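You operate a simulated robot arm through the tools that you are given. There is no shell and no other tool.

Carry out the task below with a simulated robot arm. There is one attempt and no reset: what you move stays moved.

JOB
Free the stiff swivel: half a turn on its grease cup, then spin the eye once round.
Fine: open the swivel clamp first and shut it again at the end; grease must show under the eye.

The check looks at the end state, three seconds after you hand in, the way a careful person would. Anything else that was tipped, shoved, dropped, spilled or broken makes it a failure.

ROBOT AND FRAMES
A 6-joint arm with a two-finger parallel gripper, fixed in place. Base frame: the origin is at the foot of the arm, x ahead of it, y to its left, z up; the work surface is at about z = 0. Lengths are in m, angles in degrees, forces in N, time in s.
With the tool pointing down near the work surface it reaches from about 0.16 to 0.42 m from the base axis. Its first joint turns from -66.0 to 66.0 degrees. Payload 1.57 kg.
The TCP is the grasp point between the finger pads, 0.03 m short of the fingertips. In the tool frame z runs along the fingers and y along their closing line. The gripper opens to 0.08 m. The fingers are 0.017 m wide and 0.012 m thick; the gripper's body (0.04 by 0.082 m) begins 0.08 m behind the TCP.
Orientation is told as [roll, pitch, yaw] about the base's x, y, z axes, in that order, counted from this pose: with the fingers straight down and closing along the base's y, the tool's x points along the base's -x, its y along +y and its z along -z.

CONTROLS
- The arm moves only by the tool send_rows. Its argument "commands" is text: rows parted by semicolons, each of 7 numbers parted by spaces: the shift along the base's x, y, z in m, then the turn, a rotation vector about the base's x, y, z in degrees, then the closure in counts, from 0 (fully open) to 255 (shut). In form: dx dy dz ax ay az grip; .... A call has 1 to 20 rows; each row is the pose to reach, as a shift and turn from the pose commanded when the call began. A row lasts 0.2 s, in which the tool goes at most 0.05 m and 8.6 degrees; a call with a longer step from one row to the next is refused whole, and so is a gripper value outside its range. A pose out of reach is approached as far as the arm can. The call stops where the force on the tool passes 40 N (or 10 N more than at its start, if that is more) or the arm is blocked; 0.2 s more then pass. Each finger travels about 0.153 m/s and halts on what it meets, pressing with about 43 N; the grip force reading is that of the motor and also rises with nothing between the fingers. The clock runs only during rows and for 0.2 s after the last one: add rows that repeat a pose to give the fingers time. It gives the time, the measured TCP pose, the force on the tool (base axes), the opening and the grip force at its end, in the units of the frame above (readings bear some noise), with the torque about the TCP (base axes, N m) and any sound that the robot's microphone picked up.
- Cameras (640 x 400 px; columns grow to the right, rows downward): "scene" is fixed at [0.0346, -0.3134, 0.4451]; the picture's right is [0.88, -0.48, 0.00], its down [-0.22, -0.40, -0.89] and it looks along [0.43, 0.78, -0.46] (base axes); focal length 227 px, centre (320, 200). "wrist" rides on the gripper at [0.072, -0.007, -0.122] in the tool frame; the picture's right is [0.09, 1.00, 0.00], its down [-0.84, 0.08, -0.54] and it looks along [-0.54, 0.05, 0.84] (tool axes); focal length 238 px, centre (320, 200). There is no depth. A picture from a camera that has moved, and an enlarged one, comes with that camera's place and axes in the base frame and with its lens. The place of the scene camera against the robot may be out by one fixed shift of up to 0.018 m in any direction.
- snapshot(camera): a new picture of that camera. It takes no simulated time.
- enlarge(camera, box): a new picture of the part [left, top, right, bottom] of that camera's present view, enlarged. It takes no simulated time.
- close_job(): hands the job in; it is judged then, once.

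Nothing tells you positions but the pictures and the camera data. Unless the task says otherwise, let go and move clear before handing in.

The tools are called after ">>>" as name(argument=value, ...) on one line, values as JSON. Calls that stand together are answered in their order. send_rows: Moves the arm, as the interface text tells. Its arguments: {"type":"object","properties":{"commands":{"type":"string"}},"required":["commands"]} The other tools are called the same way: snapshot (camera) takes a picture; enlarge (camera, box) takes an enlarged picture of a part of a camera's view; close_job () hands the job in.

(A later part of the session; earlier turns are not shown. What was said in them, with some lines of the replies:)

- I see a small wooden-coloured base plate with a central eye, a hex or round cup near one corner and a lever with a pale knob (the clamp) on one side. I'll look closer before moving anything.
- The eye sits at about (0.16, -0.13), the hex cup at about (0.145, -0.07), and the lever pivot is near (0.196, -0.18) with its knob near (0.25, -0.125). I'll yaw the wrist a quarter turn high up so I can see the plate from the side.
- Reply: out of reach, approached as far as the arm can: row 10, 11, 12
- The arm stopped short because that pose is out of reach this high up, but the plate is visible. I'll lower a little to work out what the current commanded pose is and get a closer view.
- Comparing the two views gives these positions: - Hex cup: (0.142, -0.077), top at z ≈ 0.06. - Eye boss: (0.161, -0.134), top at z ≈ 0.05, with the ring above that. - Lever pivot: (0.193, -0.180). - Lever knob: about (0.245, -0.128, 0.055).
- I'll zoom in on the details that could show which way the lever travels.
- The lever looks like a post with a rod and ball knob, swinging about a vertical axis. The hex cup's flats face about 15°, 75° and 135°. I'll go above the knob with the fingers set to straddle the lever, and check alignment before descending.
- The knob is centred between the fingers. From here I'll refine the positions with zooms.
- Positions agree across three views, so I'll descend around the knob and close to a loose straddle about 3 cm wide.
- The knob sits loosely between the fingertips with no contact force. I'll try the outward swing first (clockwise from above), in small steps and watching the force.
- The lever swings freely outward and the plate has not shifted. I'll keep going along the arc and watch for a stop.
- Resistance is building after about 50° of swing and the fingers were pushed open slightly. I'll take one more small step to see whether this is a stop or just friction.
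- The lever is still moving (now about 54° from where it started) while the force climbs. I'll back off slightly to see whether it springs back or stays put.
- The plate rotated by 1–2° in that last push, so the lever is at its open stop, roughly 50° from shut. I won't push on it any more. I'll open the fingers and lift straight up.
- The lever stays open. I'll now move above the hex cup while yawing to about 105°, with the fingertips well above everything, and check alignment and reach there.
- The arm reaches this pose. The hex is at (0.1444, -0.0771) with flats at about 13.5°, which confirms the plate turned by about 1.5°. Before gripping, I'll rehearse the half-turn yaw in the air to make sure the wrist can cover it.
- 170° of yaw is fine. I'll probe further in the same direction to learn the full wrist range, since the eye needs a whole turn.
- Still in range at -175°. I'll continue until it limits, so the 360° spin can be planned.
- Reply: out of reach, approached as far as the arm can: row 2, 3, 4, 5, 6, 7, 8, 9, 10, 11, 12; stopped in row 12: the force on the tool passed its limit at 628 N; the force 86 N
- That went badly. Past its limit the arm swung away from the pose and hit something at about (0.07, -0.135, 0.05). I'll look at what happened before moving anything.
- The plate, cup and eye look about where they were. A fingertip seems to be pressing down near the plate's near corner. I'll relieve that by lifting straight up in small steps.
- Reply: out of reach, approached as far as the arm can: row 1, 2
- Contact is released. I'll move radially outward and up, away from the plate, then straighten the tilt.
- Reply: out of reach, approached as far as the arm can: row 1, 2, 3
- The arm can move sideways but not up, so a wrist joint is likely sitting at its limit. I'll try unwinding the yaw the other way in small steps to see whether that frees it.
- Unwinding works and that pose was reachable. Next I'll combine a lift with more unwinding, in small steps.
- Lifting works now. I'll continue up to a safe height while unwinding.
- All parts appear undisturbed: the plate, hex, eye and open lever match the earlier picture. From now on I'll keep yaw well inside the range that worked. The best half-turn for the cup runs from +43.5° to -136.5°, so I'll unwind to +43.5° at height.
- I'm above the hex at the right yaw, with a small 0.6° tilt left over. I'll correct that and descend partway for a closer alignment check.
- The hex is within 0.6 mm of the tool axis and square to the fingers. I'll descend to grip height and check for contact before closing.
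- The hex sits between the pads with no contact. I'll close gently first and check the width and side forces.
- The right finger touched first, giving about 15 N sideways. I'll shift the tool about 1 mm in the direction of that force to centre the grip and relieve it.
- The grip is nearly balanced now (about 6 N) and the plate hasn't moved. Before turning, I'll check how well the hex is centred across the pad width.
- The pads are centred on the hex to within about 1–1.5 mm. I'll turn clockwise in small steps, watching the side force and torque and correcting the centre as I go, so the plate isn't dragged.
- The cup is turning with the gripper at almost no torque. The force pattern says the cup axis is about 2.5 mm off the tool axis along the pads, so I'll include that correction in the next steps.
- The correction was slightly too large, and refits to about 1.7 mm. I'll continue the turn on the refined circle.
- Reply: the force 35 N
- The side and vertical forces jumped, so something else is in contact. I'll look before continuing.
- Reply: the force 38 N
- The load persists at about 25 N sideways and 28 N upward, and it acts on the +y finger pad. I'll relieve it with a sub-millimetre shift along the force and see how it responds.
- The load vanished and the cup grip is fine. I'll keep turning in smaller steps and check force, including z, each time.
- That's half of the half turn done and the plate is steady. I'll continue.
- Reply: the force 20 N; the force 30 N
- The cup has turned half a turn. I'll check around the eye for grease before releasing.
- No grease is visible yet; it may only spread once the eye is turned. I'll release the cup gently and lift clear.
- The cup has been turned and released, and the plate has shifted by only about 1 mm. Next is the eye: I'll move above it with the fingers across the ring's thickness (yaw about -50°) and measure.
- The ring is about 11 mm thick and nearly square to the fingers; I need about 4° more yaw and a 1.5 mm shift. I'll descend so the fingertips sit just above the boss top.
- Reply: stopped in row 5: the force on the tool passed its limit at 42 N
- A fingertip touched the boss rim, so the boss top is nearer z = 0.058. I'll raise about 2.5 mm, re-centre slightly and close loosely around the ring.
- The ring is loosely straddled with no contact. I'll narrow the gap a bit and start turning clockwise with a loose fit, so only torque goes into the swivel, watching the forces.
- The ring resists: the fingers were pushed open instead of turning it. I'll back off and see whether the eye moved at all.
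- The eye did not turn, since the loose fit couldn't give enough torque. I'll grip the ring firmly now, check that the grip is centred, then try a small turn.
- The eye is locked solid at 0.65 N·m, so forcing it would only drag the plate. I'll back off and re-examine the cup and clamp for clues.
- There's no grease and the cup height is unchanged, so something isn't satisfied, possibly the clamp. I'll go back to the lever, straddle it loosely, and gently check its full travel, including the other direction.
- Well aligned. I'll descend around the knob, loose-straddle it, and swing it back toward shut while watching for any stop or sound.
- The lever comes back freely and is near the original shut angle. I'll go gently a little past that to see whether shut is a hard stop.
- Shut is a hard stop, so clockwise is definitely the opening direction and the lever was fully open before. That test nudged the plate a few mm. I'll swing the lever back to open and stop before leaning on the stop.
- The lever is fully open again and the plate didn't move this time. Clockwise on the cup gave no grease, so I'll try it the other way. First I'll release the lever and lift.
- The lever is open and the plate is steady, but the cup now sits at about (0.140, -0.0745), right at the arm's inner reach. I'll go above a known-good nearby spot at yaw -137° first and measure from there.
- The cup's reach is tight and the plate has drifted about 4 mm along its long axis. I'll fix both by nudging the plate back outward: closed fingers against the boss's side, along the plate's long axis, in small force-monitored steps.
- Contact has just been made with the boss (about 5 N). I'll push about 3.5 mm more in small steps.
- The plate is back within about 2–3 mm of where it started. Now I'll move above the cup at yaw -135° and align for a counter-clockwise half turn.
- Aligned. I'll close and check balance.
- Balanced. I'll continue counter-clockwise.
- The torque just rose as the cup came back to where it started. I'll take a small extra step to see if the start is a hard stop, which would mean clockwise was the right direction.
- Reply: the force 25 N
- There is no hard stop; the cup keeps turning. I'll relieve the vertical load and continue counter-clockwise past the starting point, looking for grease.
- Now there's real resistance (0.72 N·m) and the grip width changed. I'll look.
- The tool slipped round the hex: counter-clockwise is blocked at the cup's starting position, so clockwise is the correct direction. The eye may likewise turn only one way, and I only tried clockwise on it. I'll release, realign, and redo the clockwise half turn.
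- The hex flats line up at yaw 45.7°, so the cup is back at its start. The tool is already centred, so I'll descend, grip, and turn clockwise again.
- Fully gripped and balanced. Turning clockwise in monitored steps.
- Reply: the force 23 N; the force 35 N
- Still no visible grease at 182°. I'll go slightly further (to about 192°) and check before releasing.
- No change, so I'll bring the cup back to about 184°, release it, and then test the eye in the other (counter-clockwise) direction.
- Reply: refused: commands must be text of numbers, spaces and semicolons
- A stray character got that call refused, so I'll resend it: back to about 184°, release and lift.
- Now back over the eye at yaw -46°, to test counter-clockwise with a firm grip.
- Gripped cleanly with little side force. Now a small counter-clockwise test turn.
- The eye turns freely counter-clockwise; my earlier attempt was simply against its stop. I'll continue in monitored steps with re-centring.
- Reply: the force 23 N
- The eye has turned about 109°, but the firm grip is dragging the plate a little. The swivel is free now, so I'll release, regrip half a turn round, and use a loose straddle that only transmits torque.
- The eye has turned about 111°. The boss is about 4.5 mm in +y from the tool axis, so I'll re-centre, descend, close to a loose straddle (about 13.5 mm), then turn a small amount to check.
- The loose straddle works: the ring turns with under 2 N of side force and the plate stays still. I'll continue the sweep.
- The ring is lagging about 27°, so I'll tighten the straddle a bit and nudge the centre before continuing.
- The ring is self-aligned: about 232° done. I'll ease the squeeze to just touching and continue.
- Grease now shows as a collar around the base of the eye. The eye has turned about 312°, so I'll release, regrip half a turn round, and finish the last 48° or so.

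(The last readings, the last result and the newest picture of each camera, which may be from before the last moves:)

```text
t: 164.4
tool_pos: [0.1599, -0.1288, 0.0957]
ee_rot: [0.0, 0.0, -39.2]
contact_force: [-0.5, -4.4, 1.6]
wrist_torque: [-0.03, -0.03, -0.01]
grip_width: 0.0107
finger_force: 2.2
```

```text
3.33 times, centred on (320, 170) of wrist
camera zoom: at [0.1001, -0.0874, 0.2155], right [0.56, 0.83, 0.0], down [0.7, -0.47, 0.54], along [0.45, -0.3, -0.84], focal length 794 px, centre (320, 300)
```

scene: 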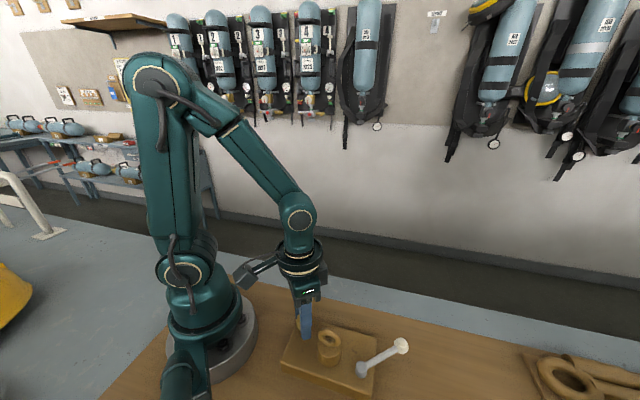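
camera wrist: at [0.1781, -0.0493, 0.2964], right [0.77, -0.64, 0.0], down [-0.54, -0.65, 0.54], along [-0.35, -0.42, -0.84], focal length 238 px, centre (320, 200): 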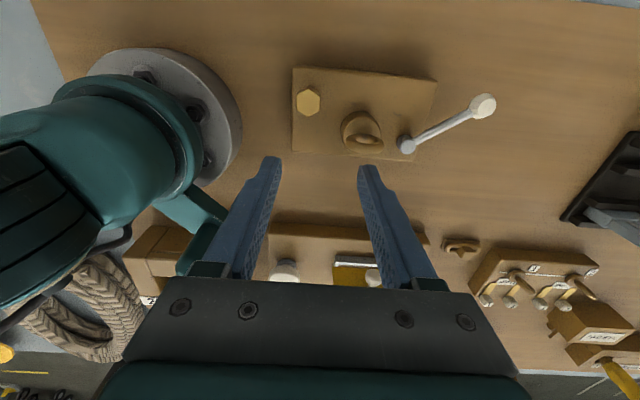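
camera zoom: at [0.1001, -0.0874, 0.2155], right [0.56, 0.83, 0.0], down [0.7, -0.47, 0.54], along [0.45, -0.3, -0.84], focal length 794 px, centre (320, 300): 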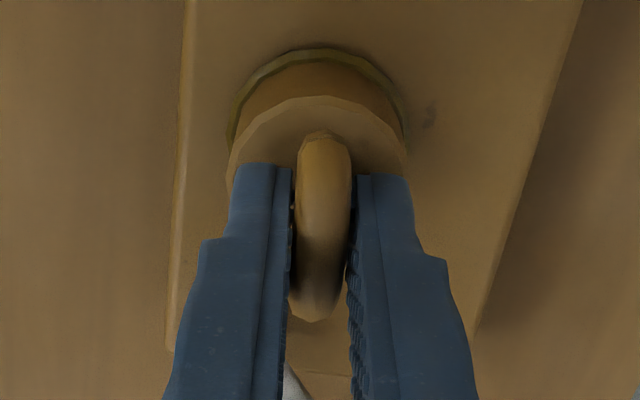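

The eye is aligned at essentially a full turn. I'll add a few degrees so it's no less than once round, then release and lift.

>>> send_rows(commands="0 -0.0002 0 0 0 4 233; 0 -0.0002 0 0 0 4 233; 0 -0.0002 0 0 0 4 215; 0 -0.0002 0 0 0 4 180; 0 -0.0002 0 0 0 4 128; 0 -0.0002 0 0 0 4 128; 0 -0.0002 0.03 0 0 4 128; 0 -0.0002 0.06 0 0 4 128; 0 -0.0002 0.08 0 0 4 96")

>>> enlarge(camera="wrist", box=[230, 60, 430, 210])

>>> enlarge(camera="scene", box=[260, 290, 420, 400])

```text
t: 166.4
tool_pos: [0.1603, -0.1262, 0.1731]
ee_rot: [-0.1, 0.0, -35.2]
contact_force: [-0.2, -0.2, -0.5]
wrist_torque: [-0.02, -0.06, 0.02]
grip_width: 0.05
finger_force: 0.0
```

```text
2.67 times, centred on (330, 135) of wrist
camera zoom: at [0.0975, -0.0913, 0.2947], right [0.5, 0.87, 0.0], down [0.73, -0.42, 0.54], along [0.47, -0.27, -0.84], focal length 636 px, centre (293, 373)
```

zoom: 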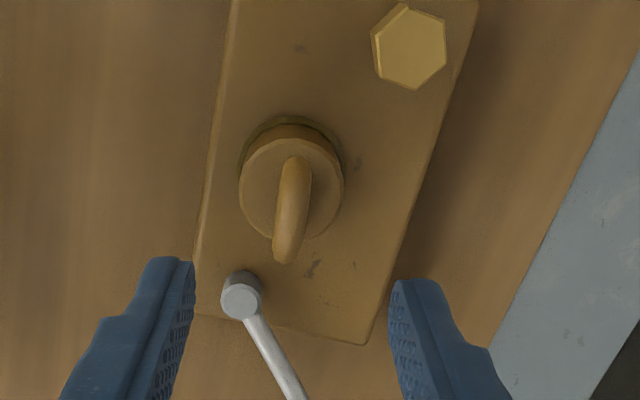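

```text
3.64 times, centred on (340, 345) of scene
camera zoom: at [0.0346, -0.3134, 0.4451], right [0.88, -0.48, 0.0], down [-0.22, -0.4, -0.89], along [0.43, 0.78, -0.46], focal length 824 px, centre (247, -327)
```

zoom: 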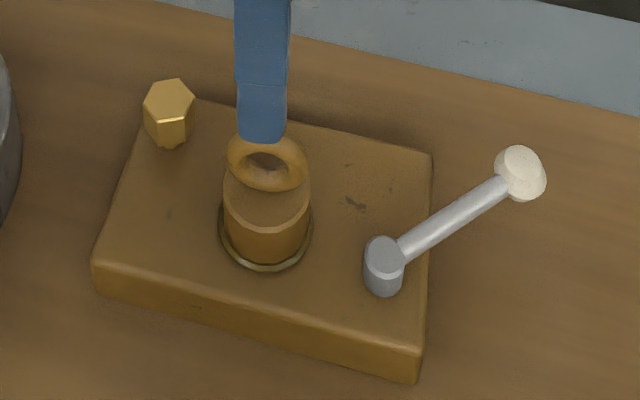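

The eye has gone once round with grease visible. Before shutting the clamp, I'll ease the swivel base back toward its original spot (it has drifted about 7 mm), using the same gentle push on the boss as before.

>>> send_rows(commands="-0.003 0.0025 0 0 0 8 150; -0.0067 0.0055 0 0 0 16 200; -0.01 0.0082 0 0 0 24 255; -0.0133 0.011 0 0 0 32 255; -0.0167 0.0137 0 0 0 40 255; -0.02 0.0164 0 0 0 48 255; -0.0233 0.0192 0 0 0 56 255; -0.0266 0.0219 0 0 0 64 255; -0.03 0.0247 0 0 0 72 255; -0.0333 0.0274 0 0 0 80 255; -0.0333 0.0274 -0.03 0 0 80 255; -0.0333 0.0274 -0.055 0 0 80 255; -0.0333 0.0274 -0.055 0 0 80 255")

>>> enlarge(camera="wrist", box=[180, 60, 420, 240])

>>> enlarge(camera="scene", box=[260, 270, 420, 380])

```text
t: 169.2
tool_pos: [0.1275, -0.1, 0.1184]
ee_rot: [0.1, 0.0, 44.8]
contact_force: [-0.5, 0.3, 0.8]
wrist_torque: [0.05, 0.0, 0.0]
grip_width: 0.0
finger_force: 20.9
```

```text
2.22 times, centred on (300, 150) of wrist
camera zoom: at [0.0802, -0.155, 0.2401], right [-0.77, 0.64, 0.0], down [0.54, 0.64, 0.54], along [0.35, 0.42, -0.84], focal length 530 px, centre (364, 311)
```

zoom: 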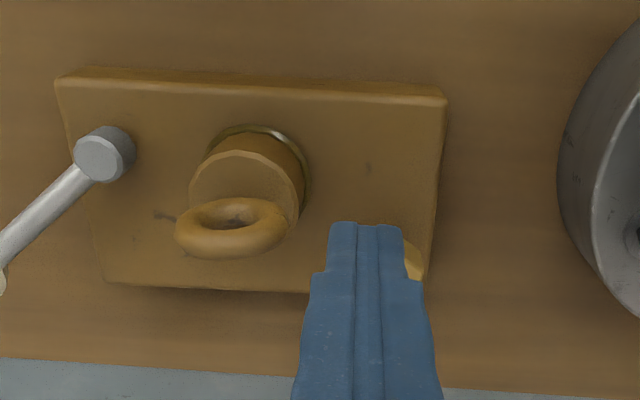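

```text
3.64 times, centred on (340, 325) of scene
camera zoom: at [0.0346, -0.3134, 0.4451], right [0.88, -0.48, 0.0], down [-0.22, -0.4, -0.89], along [0.43, 0.78, -0.46], focal length 824 px, centre (247, -254)
```

zoom: 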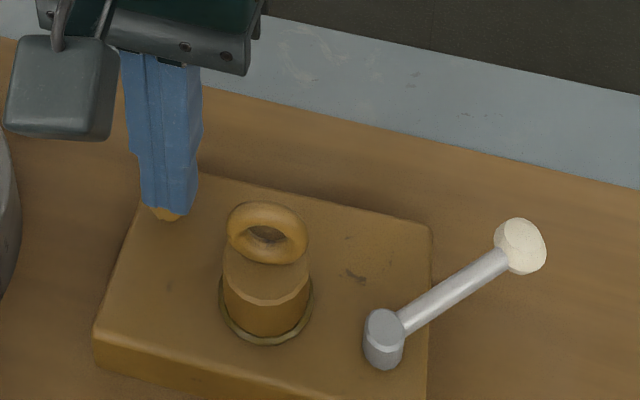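

>>> send_rows(commands="-0.0015 -0.0015 0 0 0 0 255; -0.0015 -0.0015 -0.025 0 0 0 255; -0.0015 -0.0015 -0.045 0 0 0 255; -0.0015 -0.0015 -0.055 0 0 0 255; 0.001 -0.004 -0.055 0 0 0 255; 0.0035 -0.0065 -0.055 0 0 0 255; 0.0045 -0.0075 -0.055 0 0 0 255")

>>> enlarge(camera="scene", box=[260, 290, 420, 400])

>>> enlarge(camera="wrist", box=[180, 60, 420, 240])

```text
t: 170.8
tool_pos: [0.1313, -0.1089, 0.0642]
ee_rot: [0.0, 0.0, 44.7]
contact_force: [0.6, 0.1, 0.0]
wrist_torque: [-0.02, 0.01, 0.03]
grip_width: 0.0
finger_force: 21.6
```

```text
3.64 times, centred on (340, 345) of scene
camera zoom: at [0.0346, -0.3134, 0.4451], right [0.88, -0.48, 0.0], down [-0.22, -0.4, -0.89], along [0.43, 0.78, -0.46], focal length 824 px, centre (247, -327)
```

zoom: 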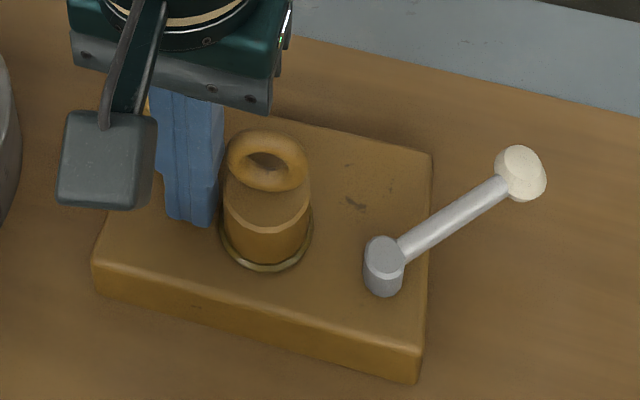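

```text
2.22 times, centred on (300, 150) of wrist
camera zoom: at [0.0852, -0.1635, 0.1855], right [-0.77, 0.64, 0.0], down [0.54, 0.64, 0.54], along [0.35, 0.42, -0.84], focal length 530 px, centre (364, 311)
```

zoom: 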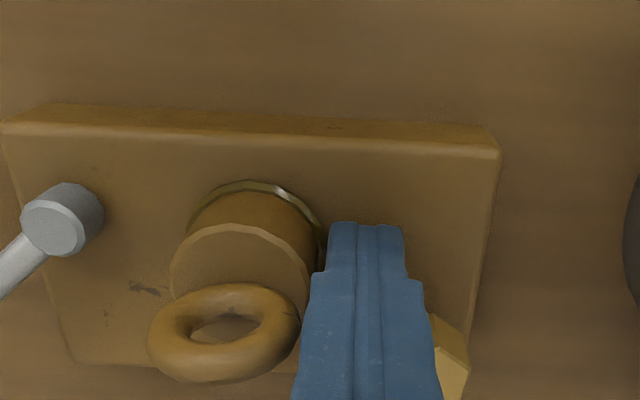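

>>> send_rows(commands="0.0006 -0.0006 0 0 0 0 255; 0.0011 -0.0011 0 0 0 0 255; 0.0016 -0.0016 0 0 0 0 255; 0.0021 -0.0021 0 0 0 0 255; 0.0026 -0.0026 0 0 0 0 255; 0.003 -0.003 0 0 0 0 255")

>>> enlarge(camera="scene", box=[260, 290, 420, 400])

```text
t: 172.2
tool_pos: [0.1354, -0.1116, 0.0636]
ee_rot: [0.0, 0.0, 44.8]
contact_force: [-6.7, 10.8, -2.2]
wrist_torque: [-0.17, -0.1, 0.12]
grip_width: 0.0002
finger_force: 21.3
```

```text
3.64 times, centred on (340, 345) of scene
camera zoom: at [0.0346, -0.3134, 0.4451], right [0.88, -0.48, 0.0], down [-0.22, -0.4, -0.89], along [0.43, 0.78, -0.46], focal length 824 px, centre (247, -327)
```

zoom: 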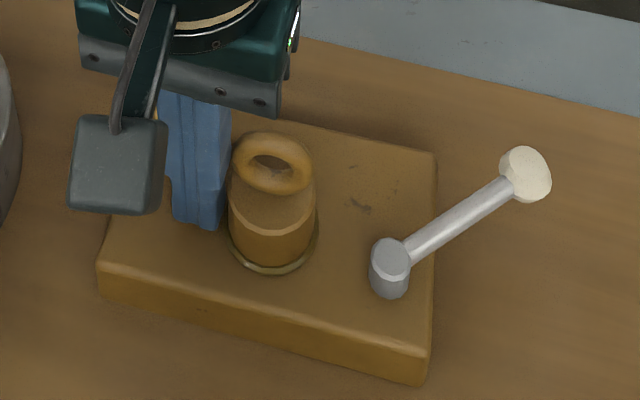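

Moving as intended at about 13 N. A few more millimetres, then I'll back off and lift.

>>> send_rows(commands="0.0005 -0.0006 0 0 0 0 255; 0.001 -0.0011 0 0 0 0 255; 0.0015 -0.0017 0 0 0 0 255; 0.002 -0.0022 0 0 0 0 255; 0.0024 -0.0027 0 0 0 0 255; 0.001 -0.001 0 0 0 0 255; -0.003 0.003 0 0 0 0 255; -0.005 0.005 0 0 0 0 255; -0.005 0.005 0.03 0 0 0 255; -0.005 0.005 0.07 0 0 0 200; -0.005 0.005 0.11 0 0 0 128; -0.005 0.005 0.12 0 0 0 96")

>>> enlarge(camera="scene", box=[260, 290, 420, 400])

```text
t: 174.8
tool_pos: [0.1277, -0.1055, 0.1844]
ee_rot: [-0.1, -0.1, 44.8]
contact_force: [-0.4, -0.6, 0.5]
wrist_torque: [0.0, 0.0, -0.01]
grip_width: 0.0501
finger_force: 0.0
```

```text
3.64 times, centred on (340, 345) of scene
camera zoom: at [0.0346, -0.3134, 0.4451], right [0.88, -0.48, 0.0], down [-0.22, -0.4, -0.89], along [0.43, 0.78, -0.46], focal length 824 px, centre (247, -327)
```

zoom: 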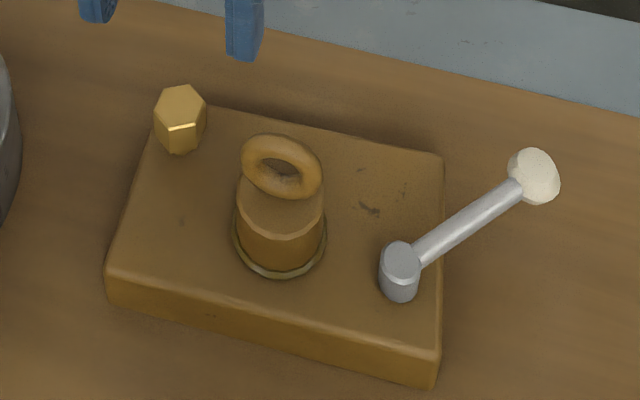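

The base is back at its original position apart from about 1.5° of rotation. Now I'll go over the lever knob.

>>> send_rows(commands="0.02 -0.0106 0 0 0 -7 96; 0.041 -0.0218 0 0 0 -14 96; 0.0618 -0.033 0 0 0 -21 96; 0.0825 -0.044 0 0 0 -28 96; 0.103 -0.055 0 0 0 -35 96; 0.1236 -0.066 0 0 0 -42 96; 0.1442 -0.0767 0 0 0 -48.2 96; 0.1442 -0.0767 -0.03 0 0 -48.2 96; 0.1442 -0.0767 -0.058 0 0 -48.2 96; 0.1442 -0.0767 -0.058 0 0 -48.2 96")

>>> snapshot(camera="wrist")

```text
t: 177.0
tool_pos: [0.2729, -0.1839, 0.1243]
ee_rot: [-0.1, -0.1, -3.4]
contact_force: [0.4, 0.8, 0.7]
wrist_torque: [0.0, 0.02, -0.02]
grip_width: 0.0499
finger_force: 0.0
```

```text
taken
camera wrist: at [0.2007, -0.1856, 0.2462], right [-0.03, 1.0, 0.0], down [0.84, 0.03, 0.54], along [0.54, 0.02, -0.84], focal length 238 px, centre (320, 200)
```

wrist: 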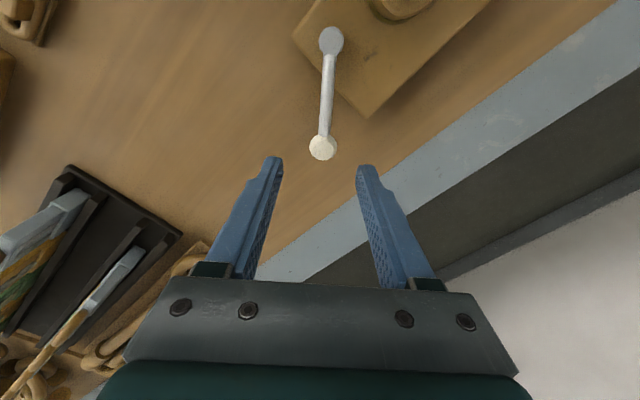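

>>> send_rows(commands="-0.001 0.0017 -0.02 0 0 0 96; -0.001 0.0017 -0.04 0 0 0 96; -0.001 0.0017 -0.056 0 0 0 96; -0.001 0.0017 -0.056 0 0 0 150; -0.001 0.0017 -0.056 0 0 0 175; -0.001 0.0017 -0.056 0 0 0 185; -0.001 0.0017 -0.056 0 0 0 185")

>>> enlarge(camera="wrist", box=[220, 90, 420, 250])

```text
t: 178.6
tool_pos: [0.2717, -0.1811, 0.0691]
ee_rot: [0.0, -0.1, -3.5]
contact_force: [0.2, 3.8, 0.0]
wrist_torque: [0.0, 0.01, 0.04]
grip_width: 0.0242
finger_force: 1.5
```

```text
2.50 times, centred on (320, 170) of wrist
camera zoom: at [0.1995, -0.1832, 0.1912], right [-0.03, 1.0, 0.0], down [0.84, 0.03, 0.54], along [0.54, 0.02, -0.84], focal length 596 px, centre (320, 275)
```

zoom: 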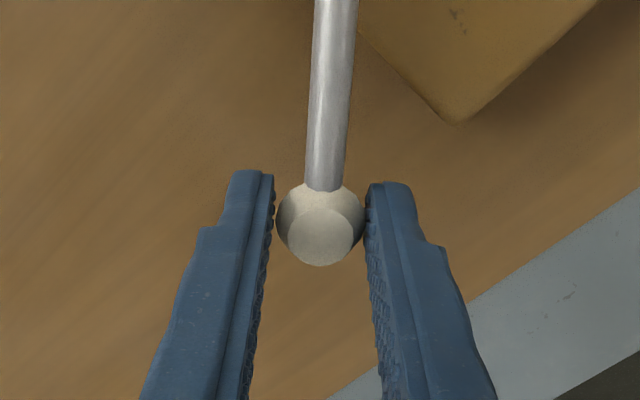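

The knob is held between the fingers. I'll press gently against the open stop to rotate the base back about 1.5°, a millimetre at a time.

>>> send_rows(commands="0 -0.001 0 0 0 -0.5 200; -0.0001 -0.002 0 0 0 -1 200; -0.0001 -0.003 0 0 0 -1.5 200; -0.0002 -0.004 0 0 0 -2 200; -0.0002 -0.004 0 0 0 -2 200")

>>> enlarge(camera="scene", box=[260, 290, 420, 400])

```text
t: 179.8
tool_pos: [0.2714, -0.1857, 0.0699]
ee_rot: [0.2, 0.1, -5.5]
contact_force: [-8.1, 12.9, 2.2]
wrist_torque: [0.27, 0.19, -0.02]
grip_width: 0.0231
finger_force: 35.8
```

```text
3.64 times, centred on (340, 345) of scene
camera zoom: at [0.0346, -0.3134, 0.4451], right [0.88, -0.48, 0.0], down [-0.22, -0.4, -0.89], along [0.43, 0.78, -0.46], focal length 824 px, centre (247, -327)
```

zoom: 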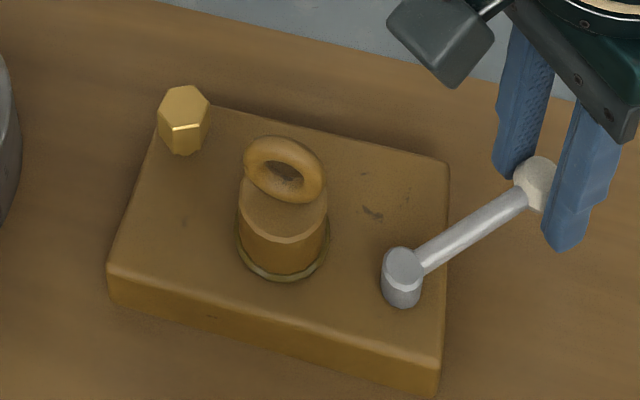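

The base now matches its original placement to within about 2 mm. I'll loosen to a straddle and swing the lever back toward shut, stopping just before its stop.

>>> send_rows(commands="0 -0.001 0 0 0 0 200; 0 0 0 0 0 0 175; 0 0 0 0 0 0 159; 0.0002 0.0091 0 0 0 7 159; -0.0006 0.0181 0 0 0 14 159; -0.0026 0.027 0 0 0 21 159; -0.0056 0.0356 0 0 0 28 159; -0.0097 0.0437 0 0 0 35 159; -0.0147 0.0513 0 0 0 42 159; -0.0189 0.0563 0 0 0 47 159; -0.0215 0.0592 0 0 0 50 159")

>>> snapshot(camera="wrist")

>>> enlarge(camera="scene", box=[260, 290, 420, 400])

```text
t: 182.2
tool_pos: [0.2502, -0.1266, 0.07]
ee_rot: [0.0, 0.0, 44.6]
contact_force: [0.7, -1.1, 0.4]
wrist_torque: [0.01, 0.0, 0.06]
grip_width: 0.0304
finger_force: 0.0
```

```text
taken
camera wrist: at [0.2036, -0.1811, 0.1919], right [-0.77, 0.64, 0.0], down [0.54, 0.64, 0.54], along [0.35, 0.41, -0.84], focal length 238 px, centre (320, 200)
```

wrist: 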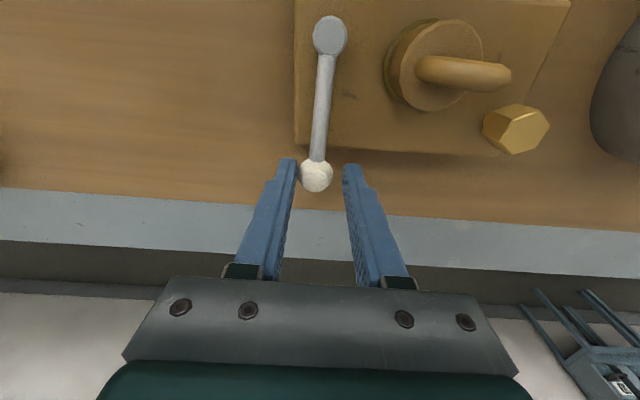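

```text
3.64 times, centred on (340, 345) of scene
camera zoom: at [0.0346, -0.3134, 0.4451], right [0.88, -0.48, 0.0], down [-0.22, -0.4, -0.89], along [0.43, 0.78, -0.46], focal length 824 px, centre (247, -327)
```

zoom: 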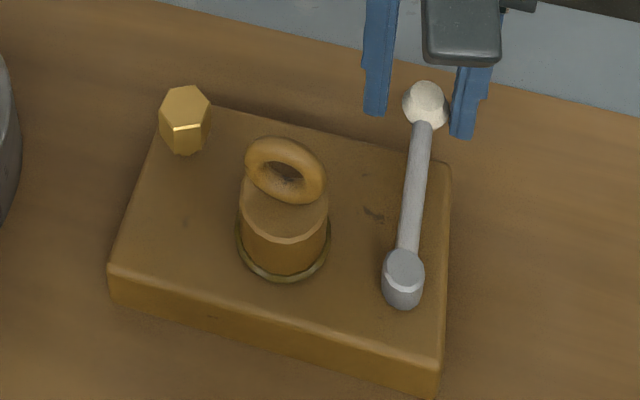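

The lever is back at essentially its original shut angle. I'll ease it the last couple of degrees with light spring pressure from the fingers to seat it.

>>> send_rows(commands="-0.001 0.0009 0 0 0 1 159; -0.0019 0.0018 0 0 0 2 159; -0.0028 0.0027 0 0 0 3 159; -0.0028 0.0027 0 0 0 3 159")

>>> enlarge(camera="scene", box=[260, 290, 420, 400])

```text
t: 183.2
tool_pos: [0.2479, -0.1237, 0.069]
ee_rot: [0.0, 0.0, 47.6]
contact_force: [0.4, -0.8, -0.8]
wrist_torque: [0.02, -0.02, 0.04]
grip_width: 0.0309
finger_force: 0.6
```

```text
3.64 times, centred on (340, 345) of scene
camera zoom: at [0.0346, -0.3134, 0.4451], right [0.88, -0.48, 0.0], down [-0.22, -0.4, -0.89], along [0.43, 0.78, -0.46], focal length 824 px, centre (247, -327)
```

zoom: 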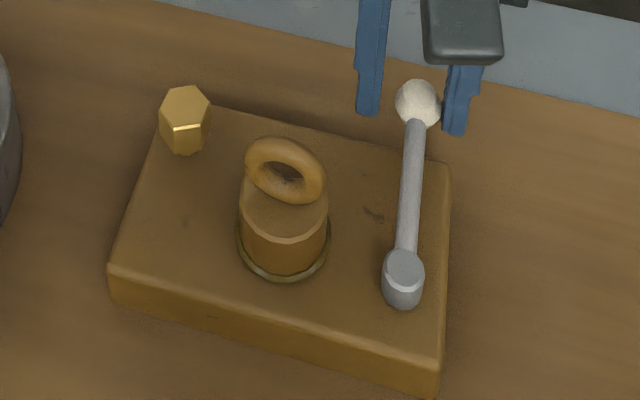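

>>> send_rows(commands="-0.0009 0.0008 0 0 0 1 159; -0.0019 0.0016 0 0 0 2 159; -0.0028 0.0024 0 0 0 3 159; -0.0028 0.0024 0 0 0 3 159")

>>> enlarge(camera="scene", box=[260, 290, 420, 400])

>>> snapshot(camera="wrist")

```text
t: 184.2
tool_pos: [0.2452, -0.1208, 0.0707]
ee_rot: [-0.1, 0.1, 50.6]
contact_force: [3.4, -6.4, 1.9]
wrist_torque: [-0.15, -0.08, -0.03]
grip_width: 0.0359
finger_force: 3.5
```

```text
3.64 times, centred on (340, 345) of scene
camera zoom: at [0.0346, -0.3134, 0.4451], right [0.88, -0.48, 0.0], down [-0.22, -0.4, -0.89], along [0.43, 0.78, -0.46], focal length 824 px, centre (247, -327)
```

zoom: 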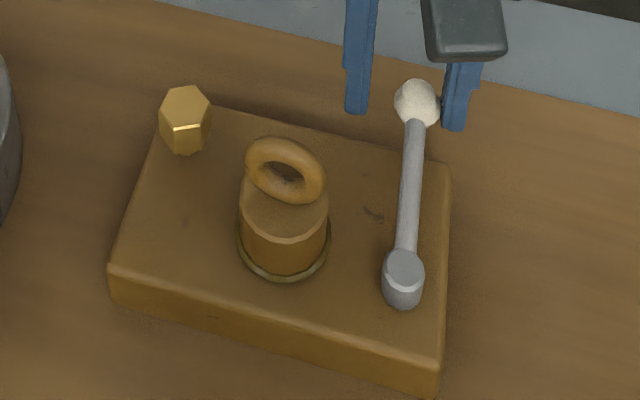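

```text
taken
camera wrist: at [0.2047, -0.18, 0.192], right [-0.83, 0.56, 0.0], down [0.47, 0.7, 0.54], along [0.31, 0.45, -0.84], focal length 238 px, centre (320, 200)
```

wrist: 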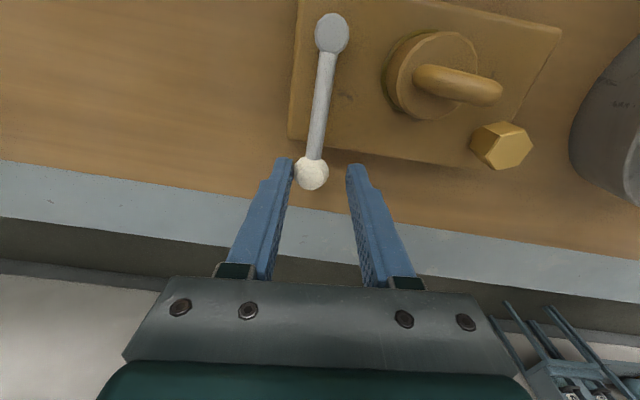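

The lever is seated on its shut stop and the base didn't move. I'll back off, open, and lift clear.

>>> send_rows(commands="0.003 -0.0026 0 0 0 -3 159; 0.003 -0.0026 0 0 0 -3 110; 0.003 -0.0026 0 0 0 -3 90; 0.003 -0.0026 0.03 0 0 -3 90; 0.003 -0.0026 0.07 0 0 -3 90; 0.003 -0.0026 0.11 0 0 -3 90; 0.003 -0.0026 0.15 0 0 -3 90; 0.01 0.01 0.17 0 0 -9 90; 0.02 0.02 0.18 0 0 -15 90")

>>> snapshot(camera="scene")

>>> enlarge(camera="scene", box=[260, 290, 400, 400])

>>> snapshot(camera="wrist")

```text
t: 186.2
tool_pos: [0.2661, -0.1002, 0.2507]
ee_rot: [0.0, 0.0, 35.4]
contact_force: [-0.4, 0.6, 0.1]
wrist_torque: [0.06, 0.0, -0.02]
grip_width: 0.0519
finger_force: 0.0
```

```text
taken
```

scene: 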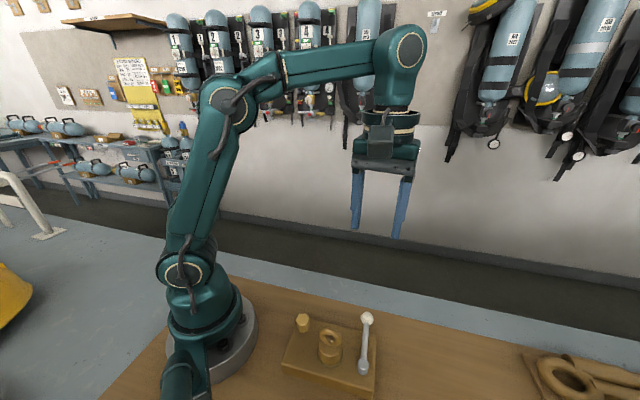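

```text
3.64 times, centred on (330, 345) of scene
camera zoom: at [0.0346, -0.3134, 0.4451], right [0.88, -0.48, 0.0], down [-0.22, -0.4, -0.89], along [0.43, 0.78, -0.46], focal length 824 px, centre (284, -327)
```

zoom: 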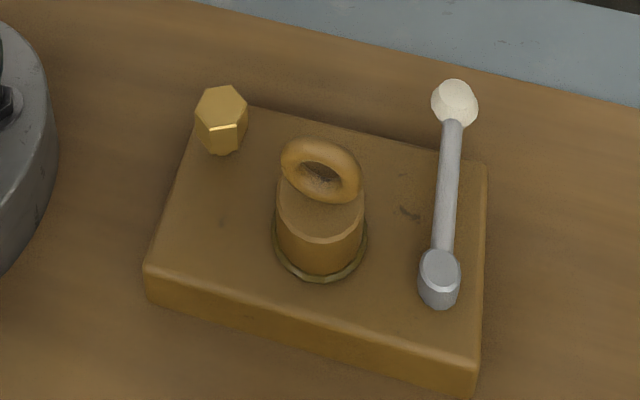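

```text
taken
camera wrist: at [0.2103, -0.1473, 0.3724], right [-0.65, 0.76, 0.0], down [0.64, 0.55, 0.54], along [0.41, 0.35, -0.84], focal length 238 px, centre (320, 200)
```

wrist: 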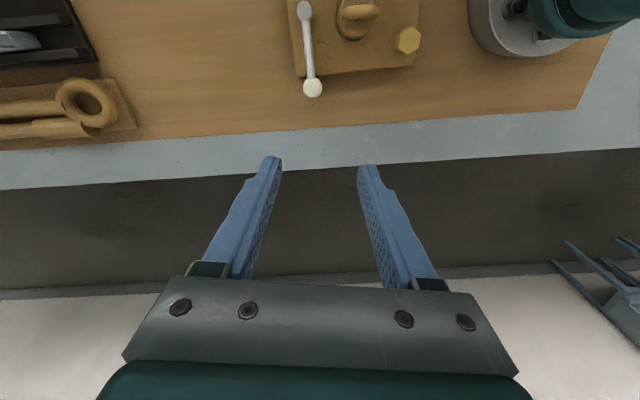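

The base is within 2–3 mm of its starting place, the lever is shut, and grease shows in a collar under the eye. The cup has had its half turn, the eye has gone once round, and the arm is clear, so I'll take one last close look and hand in.

>>> enlarge(camera="scene", box=[305, 318, 360, 373])

>>> close_job()

```text
7.27 times, centred on (332, 346) of scene
camera zoom: at [0.0346, -0.3134, 0.4451], right [0.88, -0.48, 0.0], down [-0.22, -0.4, -0.89], along [0.43, 0.78, -0.46], focal length 1648 px, centre (229, -858)
```

zoom: 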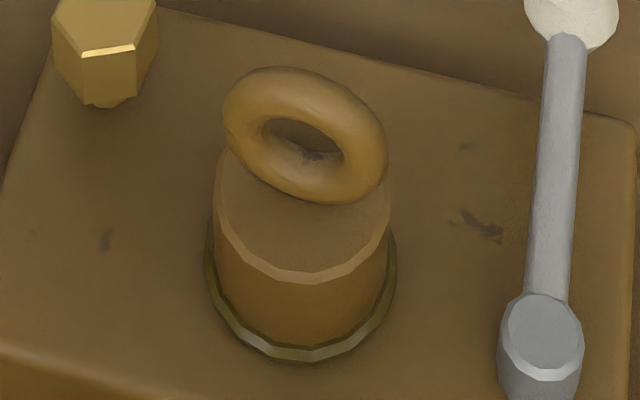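

```text
The job is handed in.
```

I've handed in the job. The clamp was opened, the cup turned half a turn, the eye spun once round, and the clamp shut again. Grease shows as a collar under the eye.

- **Clamp:** the lever swings about 50° clockwise to open. I closed it back onto its shut stop at the end.
- **Grease cup:** it ended about 184° clockwise from where it started. The first clockwise half turn showed no grease, so I turned it back counter-clockwise to its stop, then redid the half turn clockwise. Grease only appeared once the eye was turned.
- **Eye:** it turned about 365° counter-clockwise. Clockwise is against its stop, which is why it first seemed locked.

**What went wrong along the way:**
- **Collision:** while testing how far the wrist could turn, I drove it past its limit. The arm swung down and hit something near the swivel plate's near corner; the force reading reached 628 N before the arm stopped. The pictures showed nothing moved or broken.
- **Swivel base shifted:** it slid by up to about 8 mm while I worked. I pushed it back to within about 2–3 mm of its starting place.
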